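You operate a simulated robot arm through the tools that you are given. There is no shell and no other tool. Be economical: measure what you need, move in short steps, check, and stop when the job is done.

You run a simulated two-armed robot. Do the job below in one go: nothing can be reset, and whatever is moved stays where it is left.

TASK
End the heater's hold and move the hot bearing to the cooling plate.
Fine: press halt once, hold off, demagnetise before the bar opens; carry it in the fork; power off.
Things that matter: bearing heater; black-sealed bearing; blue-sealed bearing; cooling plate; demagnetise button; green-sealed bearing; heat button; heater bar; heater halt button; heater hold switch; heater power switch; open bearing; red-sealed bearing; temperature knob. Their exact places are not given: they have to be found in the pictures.

Only the result counts: the job must be done as asked and must still hold three seconds after the hand-in. Knocking over, shifting, dropping, spilling or breaking anything else fails it.

THE ROBOT
Two 7-joint arms with two-finger parallel grippers on one trunk, on a base that drives. Base frame: it is fixed to the floor where the robot stands at the start and does not move with it; the origin is under the middle of the robot, x ahead of it, y to its left, z up; the surface under the hand at the start is at about z = 800. Readings come in mm, degrees, newtons and seconds.
The left shoulder is at the start at [50, 177, 1179], the right one opposite. With the tool pointing down near the work surface each hand reaches from about 100 to 680 mm from the robot's upright axis, wherever it stands, measured 20 degrees to its own side. Places, roughly: bearing heater [900, 200, 900]; cooling plate [1100, 400, 800]; demagnetise button [600, -200, 1000]; heat button [600, -100, 900]; heater bar [900, 100, 900]; heater halt button [600, 0, 900]; heater hold switch [800, 0, 900]; heater power switch [700, 100, 900]; temperature knob [600, 0, 900]. Payload 3.43 kg a hand.
The TCP of each hand is the grasp point between the finger pads, 34 mm short of the fingertips. In the tool frame z runs along the fingers and y along their closing line. The gripper opens to 128 mm. The fingers are 24 mm wide and 12 mm thick; the gripper's body (48 by 130 mm) begins 96 mm behind the TCP.
Orientation is told as [roll, pitch, yaw] about the base's x, y, z axes, in that order, counted from this pose: with the fingers straight down and closing along the base's y, the tool's x points along the base's -x, its y along +y and its z along -z.

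THE INTERFACE
- The arms move only by the tool apply_moves. It takes "left_rows", "right_rows" or both (then of equal length, played together; a hand with none holds still); each is a list of rows, each a list of 3 entries, a list of its own where there are three numbers: the shift along the tool's x, y, z in units of 40 mm (1.0 is 40 mm), then the turn, a rotation vector about the tool's x, y, z in units of 5 degrees (1.0 is 5 degrees), then the opening, from 0 (shut) to 1 (fully open). In form: [[[dx, dy, dz], [ax, ay, az], grip], ...]. A call has 1 to 8 rows; each row shifts and turns the commanded pose from where the row before left it, along the tool's axes as they then stand. A call with a number of a shift or a turn outside -1 to 1 is refused whole. Each row takes 0.2 s and may step no farther than 50 mm and 8.6 degrees from the row before; otherwise, or with a gripper value out of range, the whole call is refused. Where a pose cannot be reached the arm comes as near as it can. A force on the tool above 90 N (or 10 N above the force at the start of the call, whichever is more), or a blocked arm, ends the call early, and 0.2 s more pass. The fingers move at their own pace (about 108 mm/s each) and stop on an object; they squeeze with about 32 N. The grip force told is the motor's: it shows also when the fingers shut on nothing. Time passes only in rows, and 0.2 s behind the last, so rows that do not move let the fingers close. The reply holds the time, the measured pose of the TCP, the force on the tool along the base axes, the opening and the grip force, in the units named above and with some noise, with the torque about the TCP (base axes, N m) and any sound that the robot's microphone picked up.
- Cameras (640 x 400 px; columns grow to the right, rows downward): "scene" is now at [168.6, -19.2, 1373.2]; the picture's right is [-0.21, -0.98, 0.00], its down [-0.42, 0.09, -0.90] and it looks along [0.88, -0.19, -0.43] (base axes); focal length 214 px, centre (320, 200). "left" rides on the left gripper at [76, 11, -160] in its tool frame; the picture's right is [-0.15, 0.99, 0.00], its down [-0.88, -0.13, -0.46] and it looks along [-0.45, -0.07, 0.89] (tool axes); focal length 234 px, centre (320, 200). "right" rides on the right gripper at [76, -11, -160] in its tool frame; the picture's right is [0.15, 0.99, 0.00], its down [-0.88, 0.13, -0.46] and it looks along [-0.45, 0.07, 0.89] (tool axes); focal length 234 px, centre (320, 200).
- capture(camera): a new picture of that camera. The clock stands still meanwhile.
- raise_lower(by): slides the trunk up (or, below 0, down) by that many mm; the arms and the scene camera ride with it, the base frame stays. It gives what a move gives, with no picture.
- steer(legs): drives the robot by 1 to 6 legs, each [ahead, turn to the left] in mm and degrees, along the robot's own axes; the way and the turn of a leg run together, so that a leg with both is an arc; at most 1500 mm and 180 degrees a leg. The arms and the cameras ride along, it lands a little off, and it stops where it bumps. It gives what a move gives.
- aim_head(pan, tilt): turns the head with the scene camera to pan (to the left, within 80 degrees either way) and tilt (down, from -29 to 69), counted from straight ahead of the robot. It gives what a move gives.
- pixel_to_xyz(camera, pixels): for up to 12 pixels [column, row] of the newest picture of that camera ("zoom" is the newest enlarged one), the place [x, y, z] in the base frame of the surface seen there, good to about 2 mm, but the place of the scene camera against the robot may be out by one fixed shift of up to 25 mm in any direction. The clock stands still meanwhile.
- enlarge(camera, box): a new picture of the part [left, top, right, bottom] of that camera's present view, enlarged. The clock stands still meanwhile.
- hand_in(): hands the job in; it is judged then, once.

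Go step by step. Measure first, check grasps and placings, and put right what went wrong. The budget is 80 turns and 62 pictures, counting those below and the enlarged ones. Unless the task says otherwise, let go and move clear before handing in, and close with one line.

The tools are called after ">>>" as name(argument=value, ...) on one line, values as JSON. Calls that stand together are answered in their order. apply_moves: Moves the arms, as the interface text tells. Its arguments: {"type":"object","properties":{"left_rows":{"type":"array","items":{"type":"array"}},"right_rows":{"type":"array","items":{"type":"array"}}},"required":[]} The other tools are called the same way: raise_lower (by) slides the trunk up or down; steer (legs) drives the base; aim_head (pan, tilt) turns the head that bears the scene camera; capture (camera) takes a picture; pixel_to_xyz (camera, pixels) gives the place of the surface under pixels of a picture; enlarge (camera, box) takes an enlarged picture of a part of a camera's view; hand_in () hands the job in.

At the start:

```text
time_s: 0.0
left_ee_pos: [421.2, 221.7, 1284.9]
left_tcp_rot: [0.0, 0.1, 0.0]
left_force: [-0.8, 0.6, -0.7]
left_torque: [-0.02, 0.02, -0.01]
left_width: 127.5
left_finger_force: 0.0
right_ee_pos: [362.3, -88.8, 1287.3]
right_tcp_rot: [0.0, 0.0, -0.1]
right_force: [0.4, -0.4, -0.2]
right_torque: [0.0, 0.0, 0.02]
right_width: 128.1
right_finger_force: 0.0
trunk travel left (down, up): [-350.0, 51.0]
robot x, y, heading: [-0.6, 0.4, -0.0]
head pan, tilt: [-12.1, 25.6]
```

scene: 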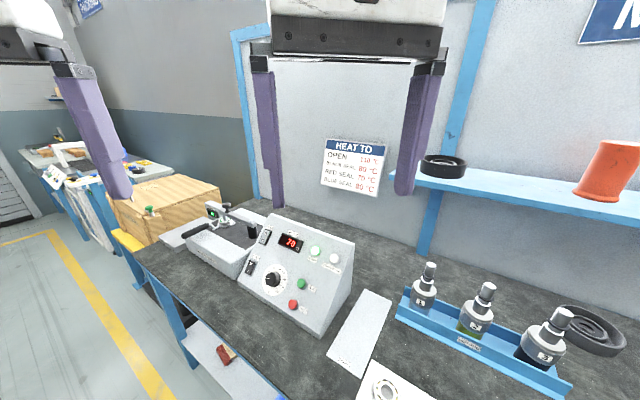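
right: 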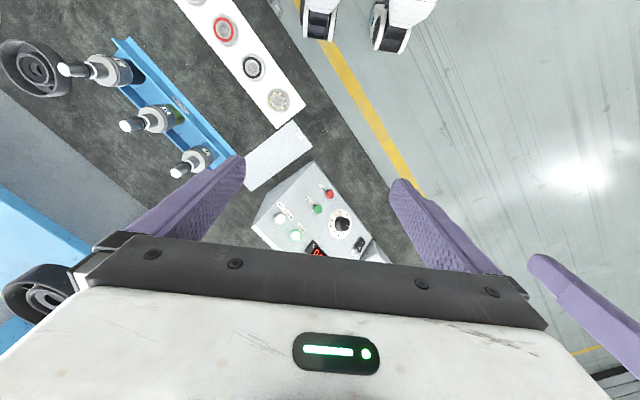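
left: 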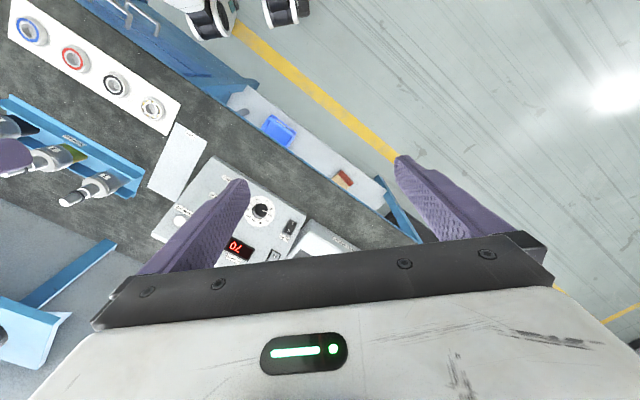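

The scene shows the heater panel around (295,270), with the bar end and green-sealed bearing near (215,215). I'll enlarge that area and the parts to its left.

>>> enlarge(camera="scene", box=[150, 180, 370, 340])

>>> enlarge(camera="scene", box=[0, 120, 280, 300])

>>> enlarge(camera="scene", box=[310, 130, 400, 200])

```text
2.50 times, centred on (260, 260) of scene
```

zoom: 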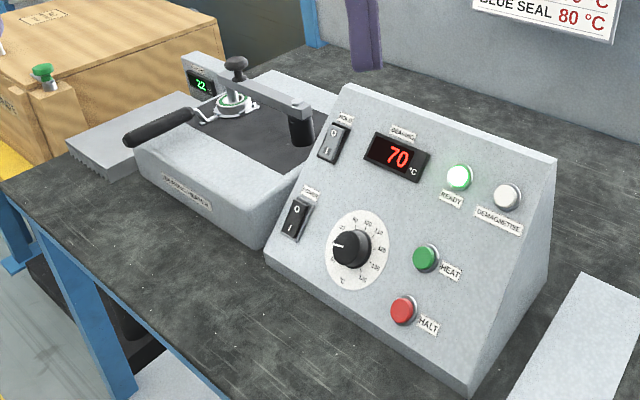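

```text
2.22 times, centred on (140, 210) of scene
```

zoom: 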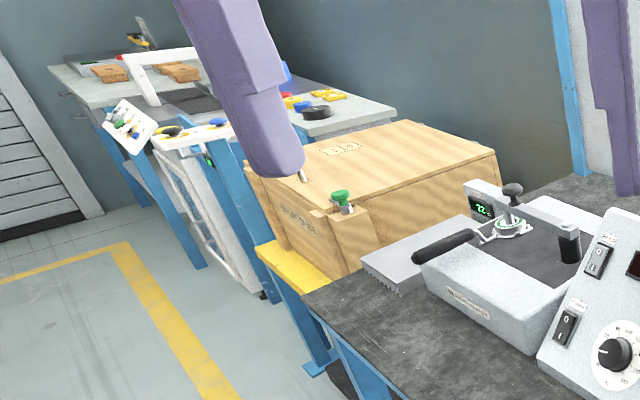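

```text
5.71 times, centred on (355, 165) of scene
```

zoom: 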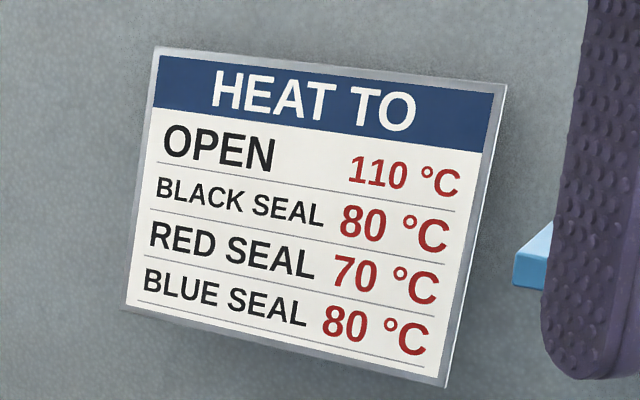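

>>> enlarge(camera="scene", box=[170, 190, 280, 260])

>>> pixel_to_xyz(camera="scene", pixels=[[293, 304], [301, 284], [315, 250], [334, 258], [270, 279], [250, 267], [264, 237], [215, 212], [231, 203], [252, 232], [205, 230], [180, 234]])

```text
5.71 times, centred on (225, 225) of scene
```

zoom: 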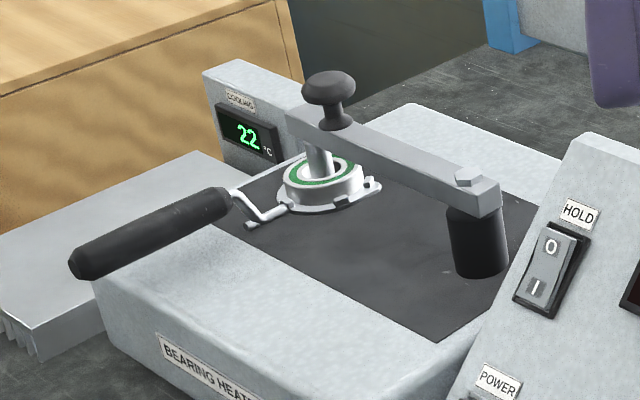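

```text
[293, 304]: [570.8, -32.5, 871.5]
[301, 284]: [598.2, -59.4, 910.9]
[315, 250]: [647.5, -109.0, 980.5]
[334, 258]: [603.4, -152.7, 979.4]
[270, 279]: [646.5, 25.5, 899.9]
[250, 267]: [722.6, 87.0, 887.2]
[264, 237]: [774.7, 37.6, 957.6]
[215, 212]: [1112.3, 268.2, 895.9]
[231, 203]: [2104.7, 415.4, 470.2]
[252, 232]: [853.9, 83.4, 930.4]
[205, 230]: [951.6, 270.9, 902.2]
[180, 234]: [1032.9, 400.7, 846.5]
```

The panel face is tilted about 45° and yawed toward (-x,+y). I'll calibrate the scene camera against the wrist cameras using the same features, and find the table edge.

>>> pixel_to_xyz(camera="right", pixels=[[329, 194], [317, 209], [281, 218], [296, 235], [342, 224], [273, 160], [361, 243]])

>>> pixel_to_xyz(camera="left", pixels=[[260, 211], [290, 227], [180, 220], [310, 165], [385, 225], [100, 50], [235, 90]])

>>> pixel_to_xyz(camera="scene", pixels=[[140, 252], [200, 325], [250, 380], [350, 340], [25, 250], [220, 350], [160, 200], [300, 300], [210, 240], [235, 255]])

```text
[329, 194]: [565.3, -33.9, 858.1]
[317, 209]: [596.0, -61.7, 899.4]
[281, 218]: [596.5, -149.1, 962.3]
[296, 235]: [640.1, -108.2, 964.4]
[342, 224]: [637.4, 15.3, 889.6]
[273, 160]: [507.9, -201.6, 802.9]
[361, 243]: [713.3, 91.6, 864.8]
```

```text
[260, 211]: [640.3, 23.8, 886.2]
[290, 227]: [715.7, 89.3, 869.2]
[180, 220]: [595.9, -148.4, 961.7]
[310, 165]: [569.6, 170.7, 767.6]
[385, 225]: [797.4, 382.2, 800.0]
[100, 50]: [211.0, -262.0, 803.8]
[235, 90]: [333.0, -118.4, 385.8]
```

```text
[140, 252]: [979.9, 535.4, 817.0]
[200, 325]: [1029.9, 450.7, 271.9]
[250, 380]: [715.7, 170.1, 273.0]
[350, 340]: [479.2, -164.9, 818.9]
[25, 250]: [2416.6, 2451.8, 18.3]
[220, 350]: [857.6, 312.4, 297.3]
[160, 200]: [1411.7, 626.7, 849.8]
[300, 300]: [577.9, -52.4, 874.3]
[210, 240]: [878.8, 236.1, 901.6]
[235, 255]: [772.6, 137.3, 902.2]
```

Scene readings are off by about (+7,-3,+17) mm against the wrist cameras. The table front edge runs along heading ~42°, so I'll drive along it and then turn to face the panel.

>>> steer(legs=[[0, 42.3], [480, 0], [0, -90]])

>>> aim_head(pan=10, tilt=40)

>>> capture(camera="scene")

>>> capture(camera="left")

```text
time_s: 4.9
left_ee_pos: [516.5, 767.8, 1286.4]
left_tcp_rot: [-0.2, 0.0, 42.3]
left_force: [-0.2, 0.3, 0.0]
left_torque: [0.03, 0.0, 0.0]
left_width: 127.9
left_finger_force: 0.1
right_ee_pos: [679.6, 495.6, 1287.3]
right_tcp_rot: [0.0, -0.1, 42.2]
right_force: [0.0, 0.1, 0.6]
right_torque: [-0.02, 0.0, 0.01]
right_width: 128.0
right_finger_force: 0.2
trunk travel left (down, up): [-350.0, 51.0]
robot x, y, heading: [348.7, 324.5, 41.9]
head pan, tilt: [-12.1, 25.6]
stopped in leg 2: the robot was blocked; the commanded pose is now the measured one
```

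```text
time_s: 5.8
left_ee_pos: [516.9, 767.5, 1287.3]
left_tcp_rot: [-0.2, -0.1, 42.1]
left_force: [0.5, 0.0, -0.8]
left_torque: [0.02, 0.02, 0.02]
left_width: 128.0
left_finger_force: 0.0
right_ee_pos: [679.6, 495.7, 1287.8]
right_tcp_rot: [0.1, 0.0, 42.1]
right_force: [0.5, -0.1, -0.6]
right_torque: [0.0, -0.01, 0.0]
right_width: 127.7
right_finger_force: 0.1
trunk travel left (down, up): [-350.0, 51.0]
robot x, y, heading: [350.5, 321.0, 41.9]
head pan, tilt: [10.0, 40.0]
```

```text
54 pictures are left
```

scene: 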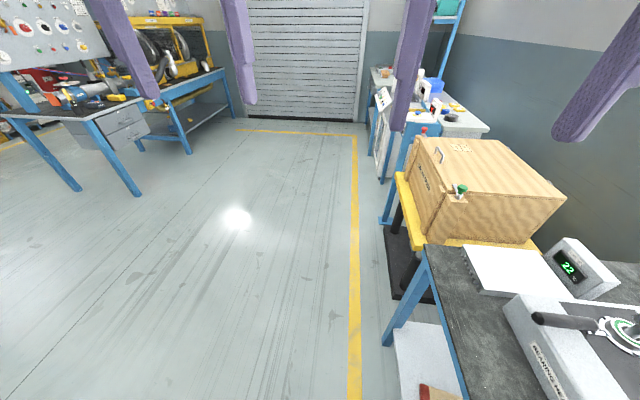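

```text
53 pictures are left
```

left: 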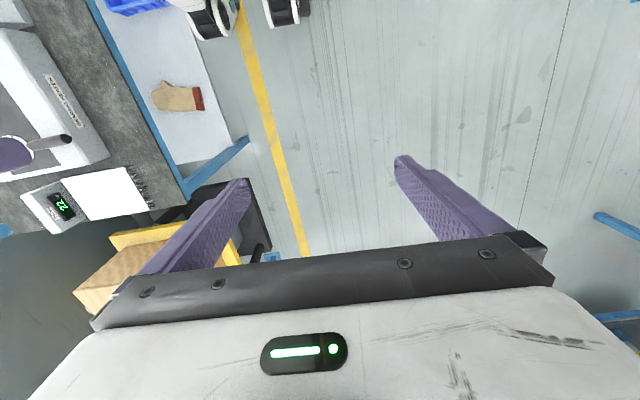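

The turn to the right was blocked, most likely by the table being too close. I'll back away from the table before turning.

>>> steer(legs=[[0, 45], [170, 0], [0, -45], [-120, 0], [0, -90]])

>>> aim_head(pan=0, tilt=40)

>>> capture(camera="scene")

```text
time_s: 16.0
left_ee_pos: [713.8, 244.2, 1286.4]
left_tcp_rot: [-0.2, 0.0, -47.9]
left_force: [0.4, 0.1, -0.5]
left_torque: [0.0, 0.0, -0.02]
left_width: 128.1
left_finger_force: 0.1
right_ee_pos: [442.8, 82.2, 1287.9]
right_tcp_rot: [0.0, -0.1, -47.7]
right_force: [0.1, 0.3, 0.4]
right_torque: [-0.02, -0.03, -0.02]
right_width: 128.1
right_finger_force: 0.1
trunk travel left (down, up): [-350.0, 51.0]
robot x, y, heading: [273.5, 414.7, -48.1]
head pan, tilt: [10.0, 40.0]
```

```text
time_s: 16.8
left_ee_pos: [713.6, 246.8, 1285.7]
left_tcp_rot: [-0.2, -0.1, -47.8]
left_force: [0.7, 0.4, 0.5]
left_torque: [0.0, -0.03, 0.02]
left_width: 127.7
left_finger_force: 0.1
right_ee_pos: [443.4, 80.8, 1287.1]
right_tcp_rot: [0.0, -0.2, -47.8]
right_force: [0.7, -0.2, 0.6]
right_torque: [-0.02, 0.06, 0.0]
right_width: 127.9
right_finger_force: 0.0
trunk travel left (down, up): [-350.0, 51.0]
robot x, y, heading: [269.5, 408.2, -48.4]
head pan, tilt: [0.0, 40.0]
```

```text
52 pictures are left
```

scene: 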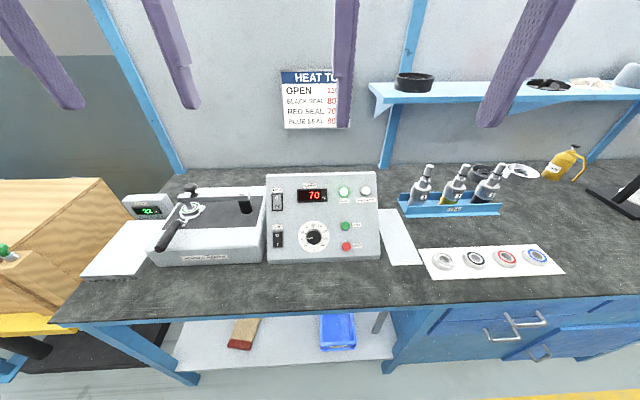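

>>> steer(legs=[[90, 0]])

>>> enlarge(camera="scene", box=[240, 150, 400, 300])

>>> enlarge(camera="scene", box=[80, 160, 270, 300])

>>> capture(camera="left")

>>> capture(camera="right")

```text
time_s: 17.9
left_ee_pos: [775.2, 178.5, 1286.2]
left_tcp_rot: [-0.2, 0.0, -47.7]
left_force: [-0.4, 0.1, 0.7]
left_torque: [-0.01, 0.01, 0.01]
left_width: 127.9
left_finger_force: 0.0
right_ee_pos: [504.2, 15.1, 1287.7]
right_tcp_rot: [0.0, 0.1, -47.9]
right_force: [0.2, -0.5, 0.3]
right_torque: [0.06, 0.0, -0.02]
right_width: 128.3
right_finger_force: 0.0
trunk travel left (down, up): [-350.0, 51.0]
robot x, y, heading: [331.8, 346.9, -48.4]
head pan, tilt: [0.0, 40.0]
```

```text
2.67 times, centred on (320, 225) of scene
```

zoom: 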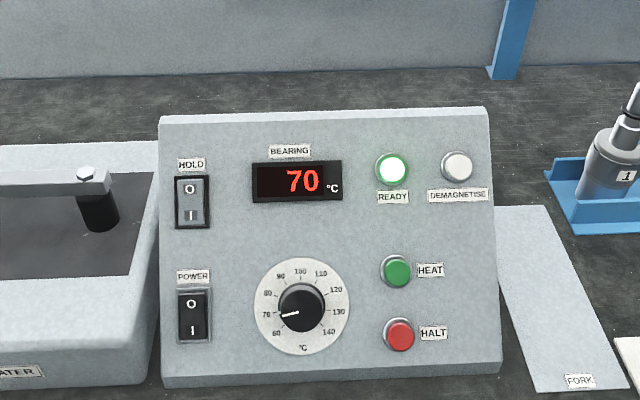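

```text
2.86 times, centred on (175, 230) of scene
```

zoom: 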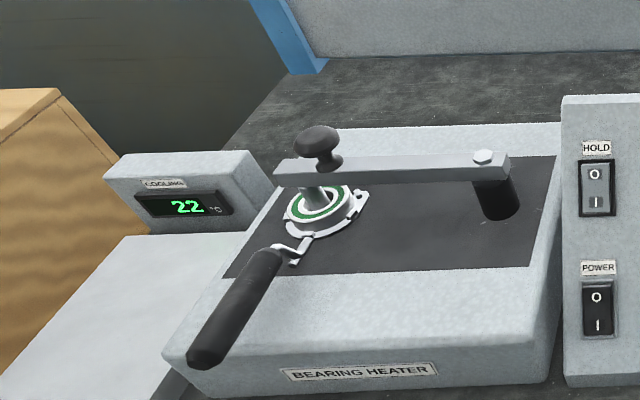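

```text
49 pictures are left
```

left: 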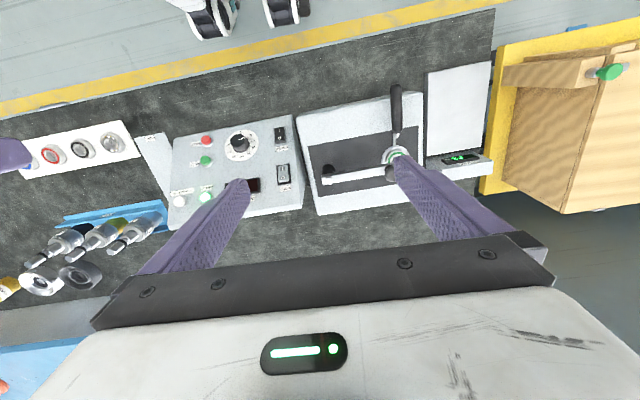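

```text
48 pictures are left
```

right: 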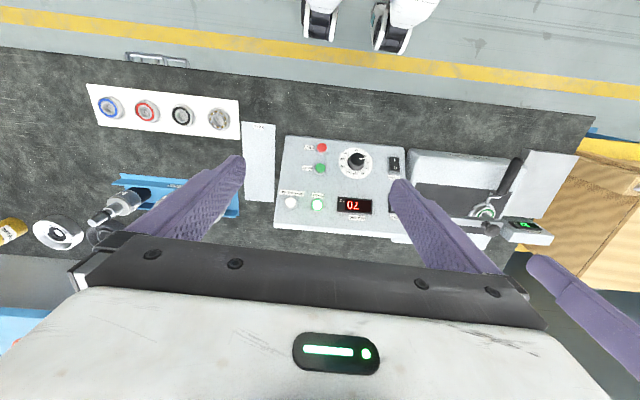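

>>> pixel_to_xyz(camera="right", pixels=[[321, 147], [319, 168], [291, 203], [318, 204], [394, 165], [355, 160], [300, 165], [335, 180], [375, 185]])

>>> pixel_to_xyz(camera="left", pixels=[[283, 167], [283, 180], [280, 128], [280, 140], [396, 90], [396, 125], [392, 172], [328, 169], [394, 158], [460, 100], [395, 150], [445, 158]])

>>> pixel_to_xyz(camera="zoom", pixels=[[596, 172], [596, 205], [596, 297], [596, 326], [265, 258], [205, 350], [317, 135], [484, 157], [290, 172], [320, 204], [295, 255], [120, 310]])

```text
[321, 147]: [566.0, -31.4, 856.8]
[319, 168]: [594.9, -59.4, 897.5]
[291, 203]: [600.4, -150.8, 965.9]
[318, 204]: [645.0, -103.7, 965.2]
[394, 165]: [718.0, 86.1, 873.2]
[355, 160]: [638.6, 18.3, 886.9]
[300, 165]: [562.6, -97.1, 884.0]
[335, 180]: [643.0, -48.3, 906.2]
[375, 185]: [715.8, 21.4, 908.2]
```

```text
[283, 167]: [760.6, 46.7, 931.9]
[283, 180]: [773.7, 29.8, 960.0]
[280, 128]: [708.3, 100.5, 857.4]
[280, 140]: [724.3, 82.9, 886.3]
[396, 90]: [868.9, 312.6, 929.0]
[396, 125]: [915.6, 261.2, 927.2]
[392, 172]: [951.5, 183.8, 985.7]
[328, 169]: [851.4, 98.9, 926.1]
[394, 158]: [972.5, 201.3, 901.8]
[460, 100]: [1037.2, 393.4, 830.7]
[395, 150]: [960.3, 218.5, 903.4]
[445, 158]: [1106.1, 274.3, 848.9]
```

```text
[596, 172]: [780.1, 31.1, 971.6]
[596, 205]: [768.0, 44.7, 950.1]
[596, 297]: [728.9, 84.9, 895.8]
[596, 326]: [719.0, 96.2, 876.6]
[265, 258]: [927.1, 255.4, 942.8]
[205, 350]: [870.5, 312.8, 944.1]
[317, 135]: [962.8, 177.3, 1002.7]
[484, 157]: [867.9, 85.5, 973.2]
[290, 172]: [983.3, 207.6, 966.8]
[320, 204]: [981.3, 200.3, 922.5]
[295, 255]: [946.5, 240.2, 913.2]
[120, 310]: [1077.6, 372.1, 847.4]
```

I have button positions now: halt (566,-31,857), demagnetise (600,-151,966), hold O (777,38,955), power O (726,92,879). I'll shut the right gripper and tilt it 45° to match the panel.

>>> apply_moves(right_rows=[[[0, 0, 0], [0, -1, 0], 0], [[0, 0, 0], [0, -1, 0], 0], [[0, 0, 0], [0, -1, 0], 0], [[0, 0, 0], [0, -1, 0], 0], [[0, 0, 0], [0, -1, 0], 0], [[0, 0, 0], [0, -1, 0], 0], [[0, 0, 0], [0, -1, 0], 0], [[0, 0, 0], [0, -1, 0], 0]], left_rows=[[[0, 0, 0], [0, -1, 0], 0], [[0, 0, 0], [0, -1, 0], 0], [[0, 0, 0], [0, -1, 0], 0], [[0, 0, 0], [0, -1, 0], 0], [[0, 0, 0], [0, -1, 0], 0], [[0, 0, 0], [0, -1, 0], 0], [[0, 0, 0], [0, -1, 0], 0], [[0, 0, 0], [0, -1, 0], 0]])

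>>> apply_moves(right_rows=[[[0.783, 0.045, 0.918], [0, -1, 0], 0], [[0.783, 0.045, 0.918], [0, 0, 0], 0], [[0.783, 0.045, 0.918], [0, 0, 0], 0], [[0.783, 0.045, 0.918], [0, 0, 0], 0], [[0.783, 0.045, 0.918], [0, 0, 0], 0], [[0.783, 0.045, 0.918], [0, 0, 0], 0]], left_rows=[[[0, 0, 0], [0, -1, 0], 0], [[0, 0, 0], [0, 0, 0], 0], [[0, 0, 0], [0, 0, 0], 0], [[0, 0, 0], [0, 0, 0], 0], [[0, 0, 0], [0, 0, 0], 0], [[0, 0, 0], [0, 0, 0], 0]])

>>> capture(camera="right")

```text
time_s: 19.7
left_ee_pos: [774.6, 179.7, 1286.5]
left_tcp_rot: [-0.2, -40.2, -47.6]
left_force: [-0.3, -0.7, 0.3]
left_torque: [0.01, 0.0, 0.03]
left_width: 0.0
left_finger_force: 32.3
right_ee_pos: [502.8, 14.3, 1287.8]
right_tcp_rot: [0.1, -40.2, -47.8]
right_force: [-0.3, 0.8, 0.2]
right_torque: [-0.03, -0.02, 0.04]
right_width: 0.0
right_finger_force: 31.9
trunk travel left (down, up): [-350.0, 51.0]
robot x, y, heading: [327.9, 343.4, -48.3]
head pan, tilt: [0.0, 40.0]
```

```text
time_s: 21.1
left_ee_pos: [775.2, 178.8, 1286.4]
left_tcp_rot: [-0.1, -45.1, -47.5]
left_force: [1.0, -0.6, -0.3]
left_torque: [0.02, 0.01, -0.06]
left_width: 0.0
left_finger_force: 31.9
right_ee_pos: [523.5, 8.2, 998.3]
right_tcp_rot: [0.1, -45.1, -47.8]
right_force: [0.7, -0.6, 0.7]
right_torque: [-0.04, 0.01, -0.05]
right_width: 0.0
right_finger_force: 31.7
trunk travel left (down, up): [-350.0, 51.0]
robot x, y, heading: [328.5, 345.5, -48.1]
head pan, tilt: [0.0, 40.0]
```

```text
47 pictures are left
```

right: 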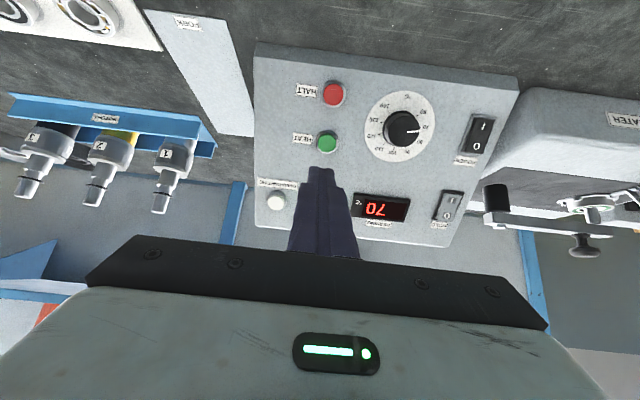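

>>> pixel_to_xyz(camera="right", pixels=[[333, 93], [327, 141], [277, 200], [446, 215], [452, 199], [475, 147], [482, 127], [270, 100], [500, 95], [265, 150], [430, 230]])

```text
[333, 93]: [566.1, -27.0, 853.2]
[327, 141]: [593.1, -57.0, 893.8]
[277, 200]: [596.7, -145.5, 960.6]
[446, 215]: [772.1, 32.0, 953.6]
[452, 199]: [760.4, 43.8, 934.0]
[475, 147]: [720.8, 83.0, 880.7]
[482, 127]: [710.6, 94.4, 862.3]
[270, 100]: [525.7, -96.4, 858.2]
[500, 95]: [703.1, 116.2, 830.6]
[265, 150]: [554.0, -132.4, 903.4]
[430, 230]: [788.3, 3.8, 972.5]
```

>>> apply_moves(right_rows=[[[0.77, 0.08, 0.8], [0, 0, 0], 0], [[0.77, 0.085, 0.8], [0, 0, 0], 0], [[0, 0, 0.65], [0, 0, 0], 0]])

>>> enlarge(camera="right", box=[240, 80, 440, 240])

```text
time_s: 21.9
left_ee_pos: [773.0, 178.4, 1285.7]
left_tcp_rot: [-0.2, -45.3, -47.5]
left_force: [-0.4, 0.0, 0.3]
left_torque: [0.01, 0.01, 0.03]
left_width: 0.0
left_finger_force: 31.5
right_ee_pos: [542.1, -0.9, 892.5]
right_tcp_rot: [0.0, -45.1, -47.7]
right_force: [0.1, -0.6, -0.6]
right_torque: [-0.04, -0.05, -0.01]
right_width: 0.4
right_finger_force: 31.6
trunk travel left (down, up): [-350.0, 51.0]
robot x, y, heading: [330.1, 346.3, -48.3]
head pan, tilt: [0.0, 40.0]
```

```text
2.50 times, centred on (340, 160) of right
```

zoom: 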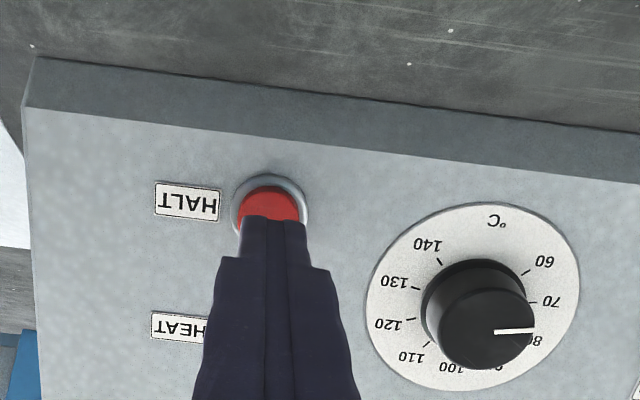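

>>> apply_moves(right_rows=[[[0, 0, 0.3], [0, 0, 0], 0], [[0, 0, 0.15], [0, 0, 0], 0], [[0, 0, 0.1], [0, 0, 0], 0]])

>>> enlarge(camera="scene", box=[240, 150, 400, 300])

```text
time_s: 22.7
left_ee_pos: [773.2, 179.7, 1286.7]
left_tcp_rot: [-0.2, -45.1, -47.6]
left_force: [-0.5, -0.2, -0.1]
left_torque: [0.01, 0.01, -0.05]
left_width: 0.1
left_finger_force: 32.5
right_ee_pos: [552.6, -12.8, 876.9]
right_tcp_rot: [-0.1, -45.1, -47.7]
right_force: [-2.4, 3.1, 4.0]
right_torque: [0.0, 0.01, -0.01]
right_width: 0.0
right_finger_force: 31.8
trunk travel left (down, up): [-350.0, 51.0]
robot x, y, heading: [331.4, 346.4, -48.3]
head pan, tilt: [0.0, 40.0]
heard: click
```

```text
2.67 times, centred on (320, 225) of scene
```

zoom: 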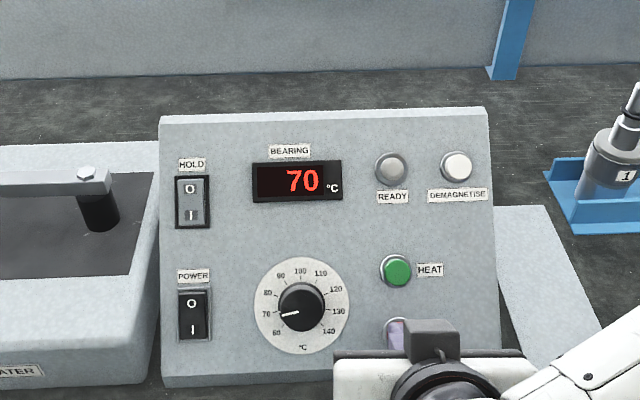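

Halt clicked and the READY lamp went off. I'll retract the right hand and bring the left in front of the O half of the hold switch.

>>> apply_moves(right_rows=[[[0, 0, -0.5], [0, 0, 0], 0], [[0, 0, -1], [0, 0, 0], 0], [[0, 0, -1], [0, 0, 0], 0], [[0, 0, 0], [0, 0, 0], 0], [[0, 0, 0], [0, 0, 0], 0], [[0, 0, 0], [0, 0, 0], 0], [[0, 0, 0], [0, 0, 0], 0]], left_rows=[[[0.553, -0.347, 0.899], [0, 0, 0], 0], [[0.553, -0.347, 0.899], [0, 0, 0], 0], [[0.553, -0.347, 0.899], [0, 0, 0], 0], [[0.553, -0.347, 0.899], [0, 0, 0], 0], [[0.553, -0.347, 0.899], [0, 0, 0], 0], [[0.553, -0.347, 0.899], [0, 0, 0], 0], [[0.553, -0.347, 0.899], [0, 0, 0], 0]])

>>> capture(camera="left")

```text
time_s: 24.3
left_ee_pos: [748.0, 61.7, 998.1]
left_tcp_rot: [-0.3, -45.1, -47.6]
left_force: [-0.5, 1.1, -0.1]
left_torque: [-0.01, -0.03, -0.01]
left_width: 0.5
left_finger_force: 31.5
right_ee_pos: [513.3, 39.6, 945.2]
right_tcp_rot: [0.0, -45.1, -47.7]
right_force: [0.5, -0.3, -1.2]
right_torque: [-0.02, 0.01, 0.03]
right_width: 0.1
right_finger_force: 32.1
right hand out of reach, approached as far as the arm can: row 3
trunk travel left (down, up): [-350.0, 51.0]
robot x, y, heading: [330.7, 343.4, -48.1]
head pan, tilt: [0.0, 40.0]
```

```text
44 pictures are left
```

left: 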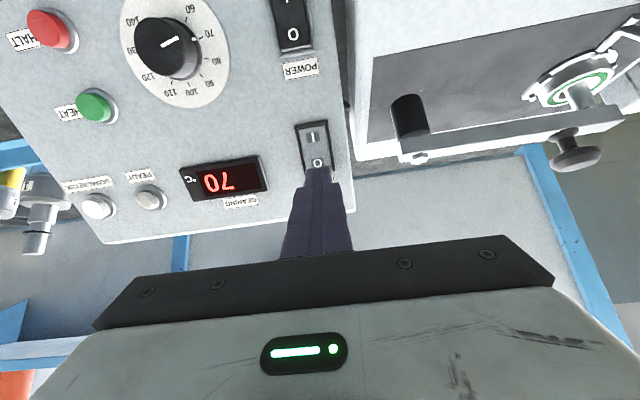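

>>> pixel_to_xyz(camera="left", pixels=[[317, 160], [313, 138], [310, 124], [305, 163], [322, 128], [293, 34], [290, 10]])

>>> enlarge(camera="left", box=[270, 100, 370, 200])

```text
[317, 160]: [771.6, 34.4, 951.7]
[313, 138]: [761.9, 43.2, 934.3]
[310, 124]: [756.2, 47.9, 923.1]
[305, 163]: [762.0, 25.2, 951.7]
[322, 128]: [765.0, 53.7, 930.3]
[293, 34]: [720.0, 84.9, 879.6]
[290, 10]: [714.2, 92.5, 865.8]
```

```text
4.00 times, centred on (320, 150) of left
```

zoom: 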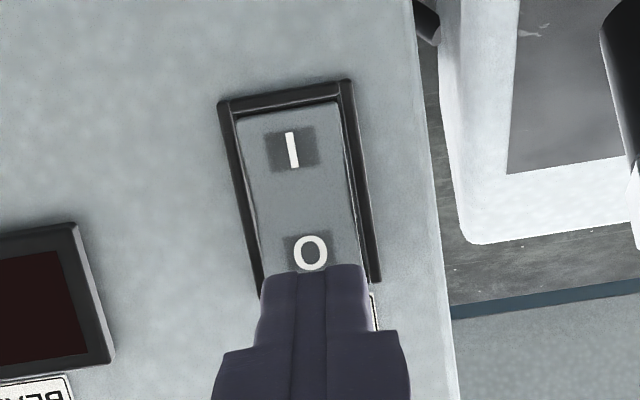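

>>> apply_moves(left_rows=[[[0.08, 0, 0.4], [0, 0, 0], 0], [[0, 0, 0.15], [0, 0, 0], 0], [[0, 0, 0.1], [0, 0, 0], 0]])

```text
time_s: 25.1
left_ee_pos: [758.8, 49.9, 978.2]
left_tcp_rot: [-0.2, -45.2, -47.6]
left_force: [0.2, 0.9, 2.3]
left_torque: [0.01, -0.03, 0.02]
left_width: 0.0
left_finger_force: 32.2
right_ee_pos: [512.7, 40.2, 944.8]
right_tcp_rot: [0.0, -45.1, -47.8]
right_force: [0.1, 0.1, -0.2]
right_torque: [-0.01, 0.01, -0.02]
right_width: 0.1
right_finger_force: 32.5
trunk travel left (down, up): [-350.0, 51.0]
robot x, y, heading: [330.1, 343.2, -48.4]
head pan, tilt: [0.0, 40.0]
heard: click
```

>>> apply_moves(left_rows=[[[0, 0, 0.1], [0, 0, 0], 0], [[0, 0, -0.8], [0, 0, 0], 0]])

>>> enlarge(camera="left", box=[240, 0, 400, 200])

>>> enlarge(camera="scene", box=[240, 150, 400, 300])

```text
time_s: 25.7
left_ee_pos: [745.2, 64.8, 997.4]
left_tcp_rot: [-0.2, -45.1, -47.6]
left_force: [-0.5, 0.0, 0.0]
left_torque: [-0.03, -0.02, 0.0]
left_width: 0.1
left_finger_force: 32.2
right_ee_pos: [511.9, 39.8, 945.3]
right_tcp_rot: [0.0, -45.0, -47.7]
right_force: [0.5, 1.4, 0.6]
right_torque: [-0.01, -0.02, 0.0]
right_width: 0.0
right_finger_force: 32.9
trunk travel left (down, up): [-350.0, 51.0]
robot x, y, heading: [333.4, 341.7, -48.2]
head pan, tilt: [0.0, 40.0]
```

```text
2.00 times, centred on (320, 100) of left
```

zoom: 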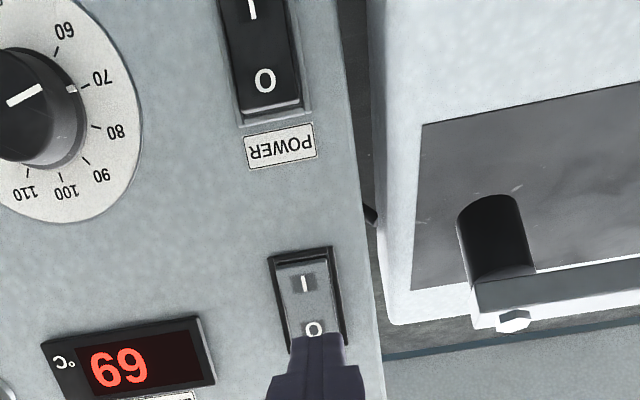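

```text
2.67 times, centred on (320, 225) of scene
```

zoom: 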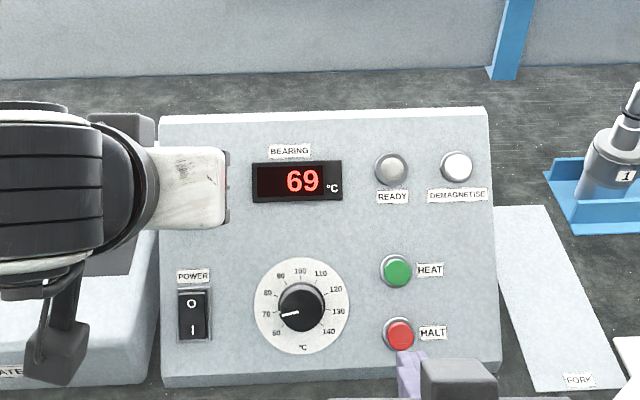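

>>> apply_moves(right_rows=[[[-0.947, -0.39, 0], [0, 0, 0], 0], [[-0.947, -0.39, 0], [0, 0, 0], 0], [[-0.947, -0.39, 0], [0, 0, 0], 0], [[-0.947, -0.39, 0], [0, 0, 0], 0], [[0, 0, 0.85], [0, 0, 0], 0], [[0, 0, 0.85], [0, 0, 0], 0]], left_rows=[[[0, 0, -0.5], [0, 0, 0], 0], [[0, 0, -0.5], [0, 0, 0], 0], [[0.0, 0, -0.5], [0, 0, 0], 0], [[0, 0, 0], [0, 0, 0], 0], [[0, 0, 0], [0, 0, 0], 0], [[0, 0, 0], [0, 0, 0], 0]])

>>> enlarge(camera="right", box=[240, 80, 400, 240])

>>> enlarge(camera="left", box=[260, 50, 380, 200])

```text
time_s: 27.1
left_ee_pos: [716.6, 96.9, 1039.2]
left_tcp_rot: [-0.2, -45.1, -47.6]
left_force: [-1.2, -0.1, 0.1]
left_torque: [0.01, -0.03, -0.01]
left_width: 0.0
left_finger_force: 32.2
right_ee_pos: [569.4, -118.3, 1004.2]
right_tcp_rot: [-0.1, -45.0, -47.8]
right_force: [-0.6, 0.6, -0.3]
right_torque: [-0.02, -0.06, -0.03]
right_width: 0.0
right_finger_force: 31.9
trunk travel left (down, up): [-350.0, 51.0]
robot x, y, heading: [325.6, 347.9, -47.9]
head pan, tilt: [0.0, 40.0]
```

```text
2.50 times, centred on (320, 160) of right
```

zoom: 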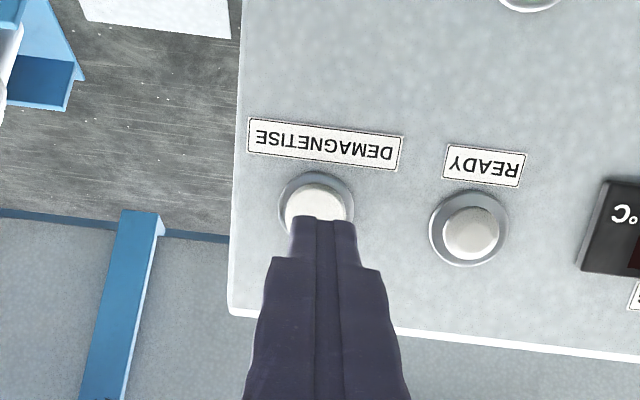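

```text
2.67 times, centred on (320, 125) of left
```

zoom: 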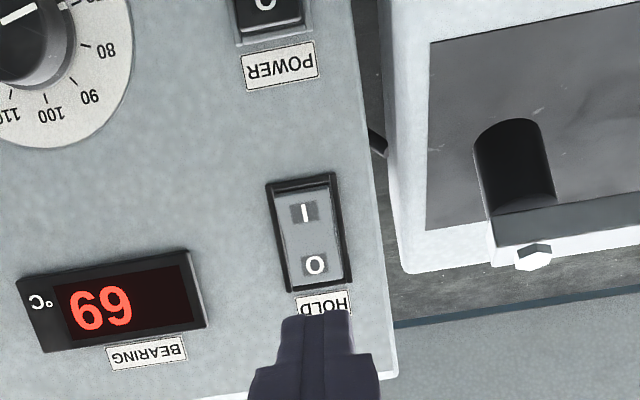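

>>> apply_moves(right_rows=[[[0.05, -0.02, 0.4], [0, 0, 0], 0], [[0, 0, 0.2], [0, 0, 0], 0], [[0, 0, 0.1], [0, 0, 0], 0]])

>>> enlarge(camera="scene", box=[240, 150, 400, 300])

```text
time_s: 27.9
left_ee_pos: [717.4, 95.8, 1039.1]
left_tcp_rot: [-0.3, -45.1, -47.6]
left_force: [0.4, 0.3, 0.3]
left_torque: [-0.03, -0.01, -0.01]
left_width: 0.0
left_finger_force: 32.3
right_ee_pos: [581.2, -132.7, 984.1]
right_tcp_rot: [0.0, -45.1, -47.7]
right_force: [-0.9, 1.1, 0.1]
right_torque: [0.07, 0.03, 0.01]
right_width: 0.1
right_finger_force: 32.3
trunk travel left (down, up): [-350.0, 51.0]
robot x, y, heading: [329.6, 346.6, -48.2]
head pan, tilt: [0.0, 40.0]
heard: click
```

```text
2.67 times, centred on (320, 225) of scene
```

zoom: 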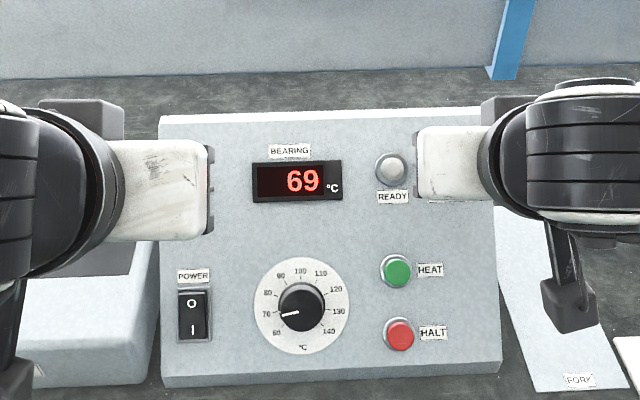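

Demagnetise clicked. I'll hold it in slightly deeper for a moment, then retract and look for any indicator.

>>> apply_moves(right_rows=[[[0, 0, 0.06], [0, 0, 0], 0], [[0, 0, 0], [0, 0, 0], 0], [[0, 0, 0], [0, 0, 0], 0], [[0, 0, 0], [0, 0, 0], 0], [[0, 0, 0], [0, 0, 0], 0], [[0, 0, 0], [0, 0, 0], 0], [[0, 0, 0], [0, 0, 0], 0], [[0, 0, 0], [0, 0, 0], 0]])

>>> apply_moves(right_rows=[[[0, 0, -0.8], [0, 0, 0], 0], [[0, 0, -0.8], [0, 0, 0], 0], [[0, 0, -0.8], [0, 0, 0], 0]])

>>> enlarge(camera="scene", box=[240, 150, 400, 300])

```text
time_s: 29.7
left_ee_pos: [717.2, 97.3, 1041.2]
left_tcp_rot: [-0.2, -45.2, -47.7]
left_force: [-0.1, 0.2, 0.0]
left_torque: [0.0, 0.01, -0.01]
left_width: 0.1
left_finger_force: 32.2
right_ee_pos: [582.8, -132.8, 982.5]
right_tcp_rot: [0.0, -45.2, -47.7]
right_force: [-5.0, 4.9, 6.2]
right_torque: [0.02, 0.0, 0.05]
right_width: 0.0
right_finger_force: 32.1
trunk travel left (down, up): [-350.0, 51.0]
robot x, y, heading: [331.1, 346.1, -48.3]
head pan, tilt: [0.0, 40.0]
```

```text
time_s: 30.5
left_ee_pos: [718.1, 96.9, 1038.4]
left_tcp_rot: [-0.1, -45.1, -47.7]
left_force: [0.0, -0.1, -0.2]
left_torque: [-0.01, 0.0, -0.01]
left_width: 0.0
left_finger_force: 31.8
right_ee_pos: [537.7, -82.1, 1047.8]
right_tcp_rot: [-0.1, -45.0, -47.6]
right_force: [0.4, -0.5, 0.8]
right_torque: [-0.03, 0.03, -0.01]
right_width: 0.0
right_finger_force: 31.8
trunk travel left (down, up): [-350.0, 51.0]
robot x, y, heading: [329.0, 345.9, -48.3]
head pan, tilt: [0.0, 40.0]
```

```text
2.67 times, centred on (320, 225) of scene
```

zoom: 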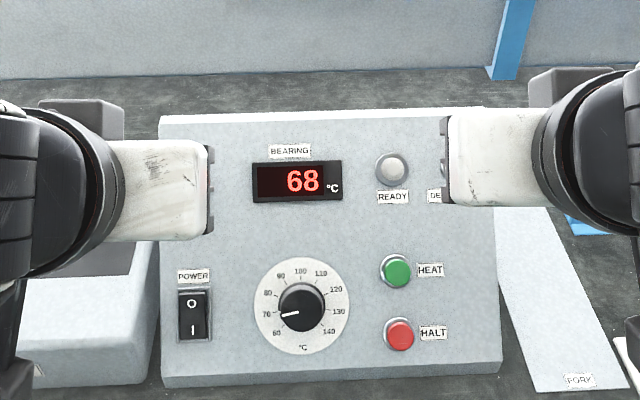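

Halt, hold and demagnetise are done (display now 68, READY off). I'll straighten and raise both hands, then drive to face the fork and bar.

>>> apply_moves(left_rows=[[[0, 0, -1], [0, 0, 0], 0.6], [[-0.5, 0, -0.5], [0, 1, 0], 0.6], [[-0.5, 0, -0.5], [0, 1, 0], 0.6], [[-0.5, 0, -0.5], [0, 1, 0], 0.6], [[0, 0, -0.5], [0, 1, 0], 0.6], [[0, 0, -0.5], [0, 1, 0], 0.6], [[0, 0, -0.5], [0, 1, 0], 0.6], [[0, 0, -0.5], [0, 1, 0], 0.6]], right_rows=[[[0, 0, -1], [0, 0, 0], 0.6], [[-0.5, 0, -0.5], [0, 1, 0], 0.6], [[-0.5, 0, -0.5], [0, 1, 0], 0.6], [[-0.5, 0, -0.5], [0, 1, 0], 0.6], [[0, 0, -0.5], [0, 1, 0], 0.6], [[0, 0, -0.5], [0, 1, 0], 0.6], [[0, 0, -0.5], [0, 1, 0], 0.6], [[0, 0, -0.5], [0, 1, 0], 0.6]])

>>> apply_moves(left_rows=[[[0, 0, 0], [0, 1, 0], 0.6], [[0, 0, 0], [0, 1, 0], 0.6]], right_rows=[[[0, 0, 0], [0, 1, 0], 0.6], [[0, 0, 0], [0, 1, 0], 0.6]])

>>> steer(legs=[[-95, 0], [0, 90], [324, 0], [0, -90], [85, 0]])

>>> capture(camera="scene")

```text
time_s: 32.3
left_ee_pos: [683.0, 135.0, 1225.8]
left_tcp_rot: [-0.2, -10.0, -47.7]
left_force: [0.3, -0.4, 0.3]
left_torque: [0.01, -0.01, 0.0]
left_width: 76.8
left_finger_force: 0.0
right_ee_pos: [503.0, -43.5, 1235.4]
right_tcp_rot: [-0.1, -10.0, -47.7]
right_force: [-1.1, 0.3, 0.5]
right_torque: [0.02, -0.03, 0.01]
right_width: 76.8
right_finger_force: 0.0
trunk travel left (down, up): [-350.0, 51.0]
robot x, y, heading: [326.6, 346.0, -48.5]
head pan, tilt: [0.0, 40.0]
```

```text
time_s: 32.9
left_ee_pos: [683.1, 134.7, 1225.5]
left_tcp_rot: [-0.1, 0.0, -47.8]
left_force: [-0.5, -0.3, -0.6]
left_torque: [0.03, 0.0, -0.02]
left_width: 76.6
left_finger_force: 0.0
right_ee_pos: [503.8, -43.7, 1234.2]
right_tcp_rot: [0.0, 0.0, -47.7]
right_force: [-0.2, 0.2, -0.5]
right_torque: [0.01, 0.01, -0.03]
right_width: 76.6
right_finger_force: 0.0
trunk travel left (down, up): [-350.0, 51.0]
robot x, y, heading: [333.8, 346.6, -48.3]
head pan, tilt: [0.0, 40.0]
```

```text
time_s: 44.0
left_ee_pos: [916.3, 356.7, 1226.7]
left_tcp_rot: [-0.1, 0.0, -47.9]
left_force: [0.3, -1.3, 0.5]
left_torque: [0.01, 0.01, 0.03]
left_width: 76.8
left_finger_force: 0.1
right_ee_pos: [736.8, 178.3, 1235.0]
right_tcp_rot: [0.0, 0.0, -47.9]
right_force: [0.4, 0.4, -0.9]
right_torque: [0.0, 0.03, 0.02]
right_width: 77.1
right_finger_force: 0.0
trunk travel left (down, up): [-350.0, 51.0]
robot x, y, heading: [560.6, 568.1, -48.5]
head pan, tilt: [0.0, 40.0]
```

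```text
36 pictures are left
```

scene: 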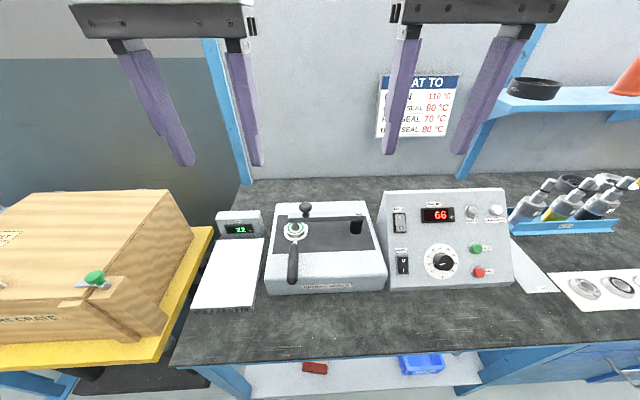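

>>> enlarge(camera="scene", box=[190, 190, 390, 315])

>>> capture(camera="left")

>>> capture(camera="right")

```text
3.20 times, centred on (290, 252) of scene
```

zoom: 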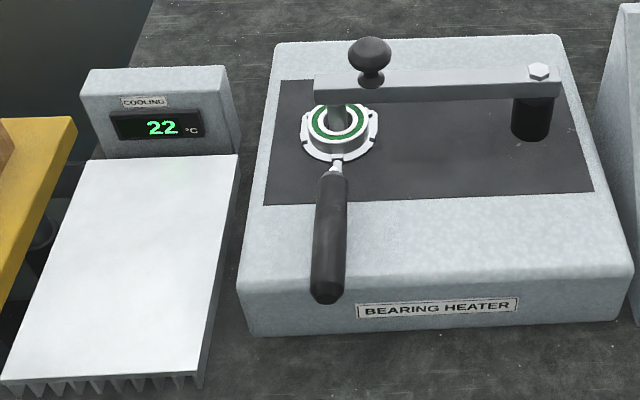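

```text
34 pictures are left
```

left: 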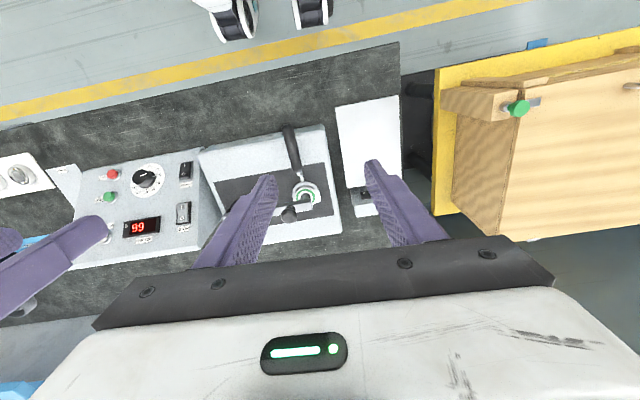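

```text
33 pictures are left
```

right: 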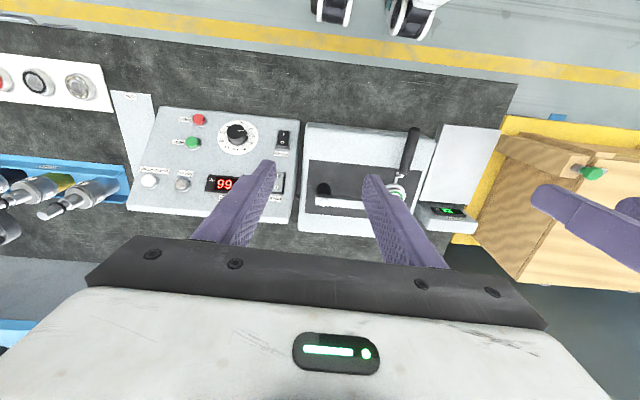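

>>> pixel_to_xyz(camera="left", pixels=[[287, 128], [291, 148], [295, 168], [298, 178], [289, 214], [303, 208], [340, 112], [390, 103], [348, 180], [317, 188], [296, 186], [310, 130]])

>>> pixel_to_xyz(camera="zoom", pixels=[[325, 295], [330, 240], [334, 190], [370, 50], [539, 70], [450, 85], [322, 85], [340, 120], [340, 150], [90, 165], [232, 160], [195, 372]])

>>> pixel_to_xyz(camera="right", pixels=[[415, 132], [408, 158], [402, 175], [327, 202], [350, 205], [398, 195], [440, 128], [495, 132], [430, 200], [350, 145]])

```text
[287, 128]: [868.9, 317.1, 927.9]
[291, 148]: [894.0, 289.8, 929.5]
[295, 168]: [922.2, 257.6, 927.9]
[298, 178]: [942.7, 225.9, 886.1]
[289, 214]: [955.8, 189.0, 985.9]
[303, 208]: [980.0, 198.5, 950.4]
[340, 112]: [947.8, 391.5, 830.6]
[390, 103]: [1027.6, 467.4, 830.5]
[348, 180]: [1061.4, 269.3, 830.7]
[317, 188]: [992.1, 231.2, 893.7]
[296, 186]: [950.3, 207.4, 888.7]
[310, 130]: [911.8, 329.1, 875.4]
```

```text
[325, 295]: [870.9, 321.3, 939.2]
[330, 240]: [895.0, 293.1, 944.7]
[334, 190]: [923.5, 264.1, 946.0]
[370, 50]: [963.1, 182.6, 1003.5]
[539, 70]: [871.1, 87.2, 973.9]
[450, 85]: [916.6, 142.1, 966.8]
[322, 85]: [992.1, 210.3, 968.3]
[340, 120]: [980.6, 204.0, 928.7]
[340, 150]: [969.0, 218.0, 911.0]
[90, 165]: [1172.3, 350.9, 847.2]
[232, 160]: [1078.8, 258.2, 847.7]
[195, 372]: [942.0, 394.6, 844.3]
```

```text
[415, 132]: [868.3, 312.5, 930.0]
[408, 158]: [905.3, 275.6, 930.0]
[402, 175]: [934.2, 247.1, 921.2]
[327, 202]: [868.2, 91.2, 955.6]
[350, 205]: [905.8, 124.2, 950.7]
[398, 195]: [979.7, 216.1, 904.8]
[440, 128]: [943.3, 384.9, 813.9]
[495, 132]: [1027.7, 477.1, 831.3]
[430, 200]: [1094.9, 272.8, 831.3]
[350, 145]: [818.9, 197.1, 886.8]
```

The knob top is at about (958,185,986) on a bar that pivots at the bolt (869,90). I'll move the left hand aside and bring the right hand over the knob.

>>> apply_moves(right_rows=[[[-0.521, 0.602, 0.5], [0, 0, 0.56], 0.6], [[-0.521, 0.602, 0.5], [0, 0, 0], 0.6], [[-0.521, 0.602, 0.6], [0, 0, 0], 0.6], [[-0.521, 0.602, 0.7], [0, 0, 0], 0.6], [[-0.521, 0.602, 0.8], [0, 0, 0], 0.6], [[-0.521, 0.602, 0.8], [0, 0, 0], 0.6], [[-0.521, 0.602, 0.8], [0, 0, 0], 0.6]], left_rows=[[[0.3, 0.8, 0], [0, 0, 0], 0.6], [[0.3, 0.8, 0], [0, 0, 0], 0.6], [[0.3, 0.8, 0], [0, 0, 0], 0.6], [[0, 0, 0], [0, 0, 0], 0.6], [[0, 0, 0], [0, 0, 0], 0.6], [[0, 0, 0], [0, 0, 0], 0.6], [[0, 0, 0], [0, 0, 0], 0.6]])

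>>> capture(camera="right")

```text
time_s: 45.6
left_ee_pos: [965.2, 448.1, 1225.3]
left_tcp_rot: [-0.2, -0.1, -47.9]
left_force: [-0.8, -0.3, 0.1]
left_torque: [0.03, 0.02, 0.01]
left_width: 76.8
left_finger_force: 0.2
right_ee_pos: [962.1, 175.7, 1047.5]
right_tcp_rot: [-0.1, -0.1, -50.6]
right_force: [0.7, -0.6, 0.2]
right_torque: [-0.03, 0.04, 0.02]
right_width: 76.7
right_finger_force: 0.0
trunk travel left (down, up): [-350.0, 51.0]
robot x, y, heading: [562.8, 567.2, -47.9]
head pan, tilt: [0.0, 40.0]
```

```text
32 pictures are left
```

right: 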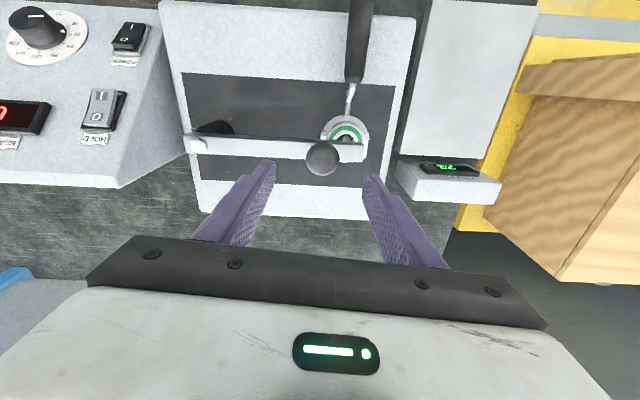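

>>> pixel_to_xyz(camera="right", pixels=[[322, 150], [322, 165], [310, 158], [335, 158], [197, 142], [355, 155], [345, 135], [351, 100], [355, 60], [240, 148]])

```text
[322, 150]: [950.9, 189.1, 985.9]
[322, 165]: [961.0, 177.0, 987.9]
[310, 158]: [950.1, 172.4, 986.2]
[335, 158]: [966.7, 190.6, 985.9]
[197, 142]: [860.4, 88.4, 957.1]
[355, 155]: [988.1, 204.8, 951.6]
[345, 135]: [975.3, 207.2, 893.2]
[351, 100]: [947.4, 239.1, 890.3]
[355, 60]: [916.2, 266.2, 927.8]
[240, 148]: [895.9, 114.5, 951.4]
```

>>> apply_moves(right_rows=[[[0, 0, 0], [0, 0, -0.56], 0.5], [[0.1, 0, 0], [0, 0, -0.56], 0.5], [[0.095, 0, 0.72], [0, 0, 0], 0.5], [[0, 0, 0.72], [0, 0, 0], 0.5], [[0, 0, 0], [0, 0, 0], 0.0], [[0, 0, 0], [0, 0, 0], 0.0], [[0, 0, 0], [0, 0, 0], 0.0]])

>>> capture(camera="right")

```text
time_s: 47.2
left_ee_pos: [966.5, 449.0, 1224.9]
left_tcp_rot: [-0.3, -0.1, -47.9]
left_force: [0.4, 0.1, -0.4]
left_torque: [-0.01, 0.02, 0.01]
left_width: 76.6
left_finger_force: 0.0
right_ee_pos: [956.6, 182.6, 989.4]
right_tcp_rot: [0.1, -0.1, -44.8]
right_force: [6.9, 5.5, -2.7]
right_torque: [-0.21, -0.78, 0.01]
right_width: 34.8
right_finger_force: 45.2
trunk travel left (down, up): [-350.0, 51.0]
robot x, y, heading: [563.2, 569.6, -48.3]
head pan, tilt: [0.0, 40.0]
```

```text
31 pictures are left
```

right: 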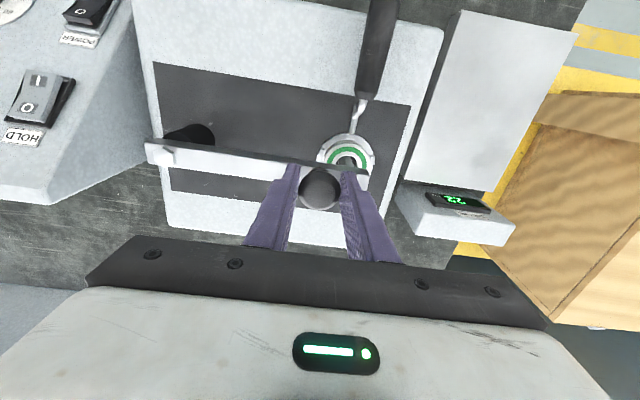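

Knob gripped (35 mm). I'll try swinging the bar backward around its pivot with a small arc, watching the forces.

>>> apply_moves(right_rows=[[[-0.286, -0.012, 0], [0, 0, 1], 0], [[-0.286, -0.012, 0], [0, 0, 1], 0]])

```text
time_s: 47.9
left_ee_pos: [966.4, 449.8, 1225.7]
left_tcp_rot: [-0.4, -0.1, -47.8]
left_force: [-0.2, -0.7, 0.6]
left_torque: [0.0, -0.02, 0.0]
left_width: 76.8
left_finger_force: 0.0
right_ee_pos: [973.0, 165.0, 989.7]
right_tcp_rot: [0.0, -0.1, -55.0]
right_force: [16.0, 7.7, -0.3]
right_torque: [-0.02, 0.09, 0.39]
right_width: 34.4
right_finger_force: 45.4
trunk travel left (down, up): [-350.0, 51.0]
robot x, y, heading: [564.3, 567.3, -48.3]
head pan, tilt: [0.0, 40.0]
```

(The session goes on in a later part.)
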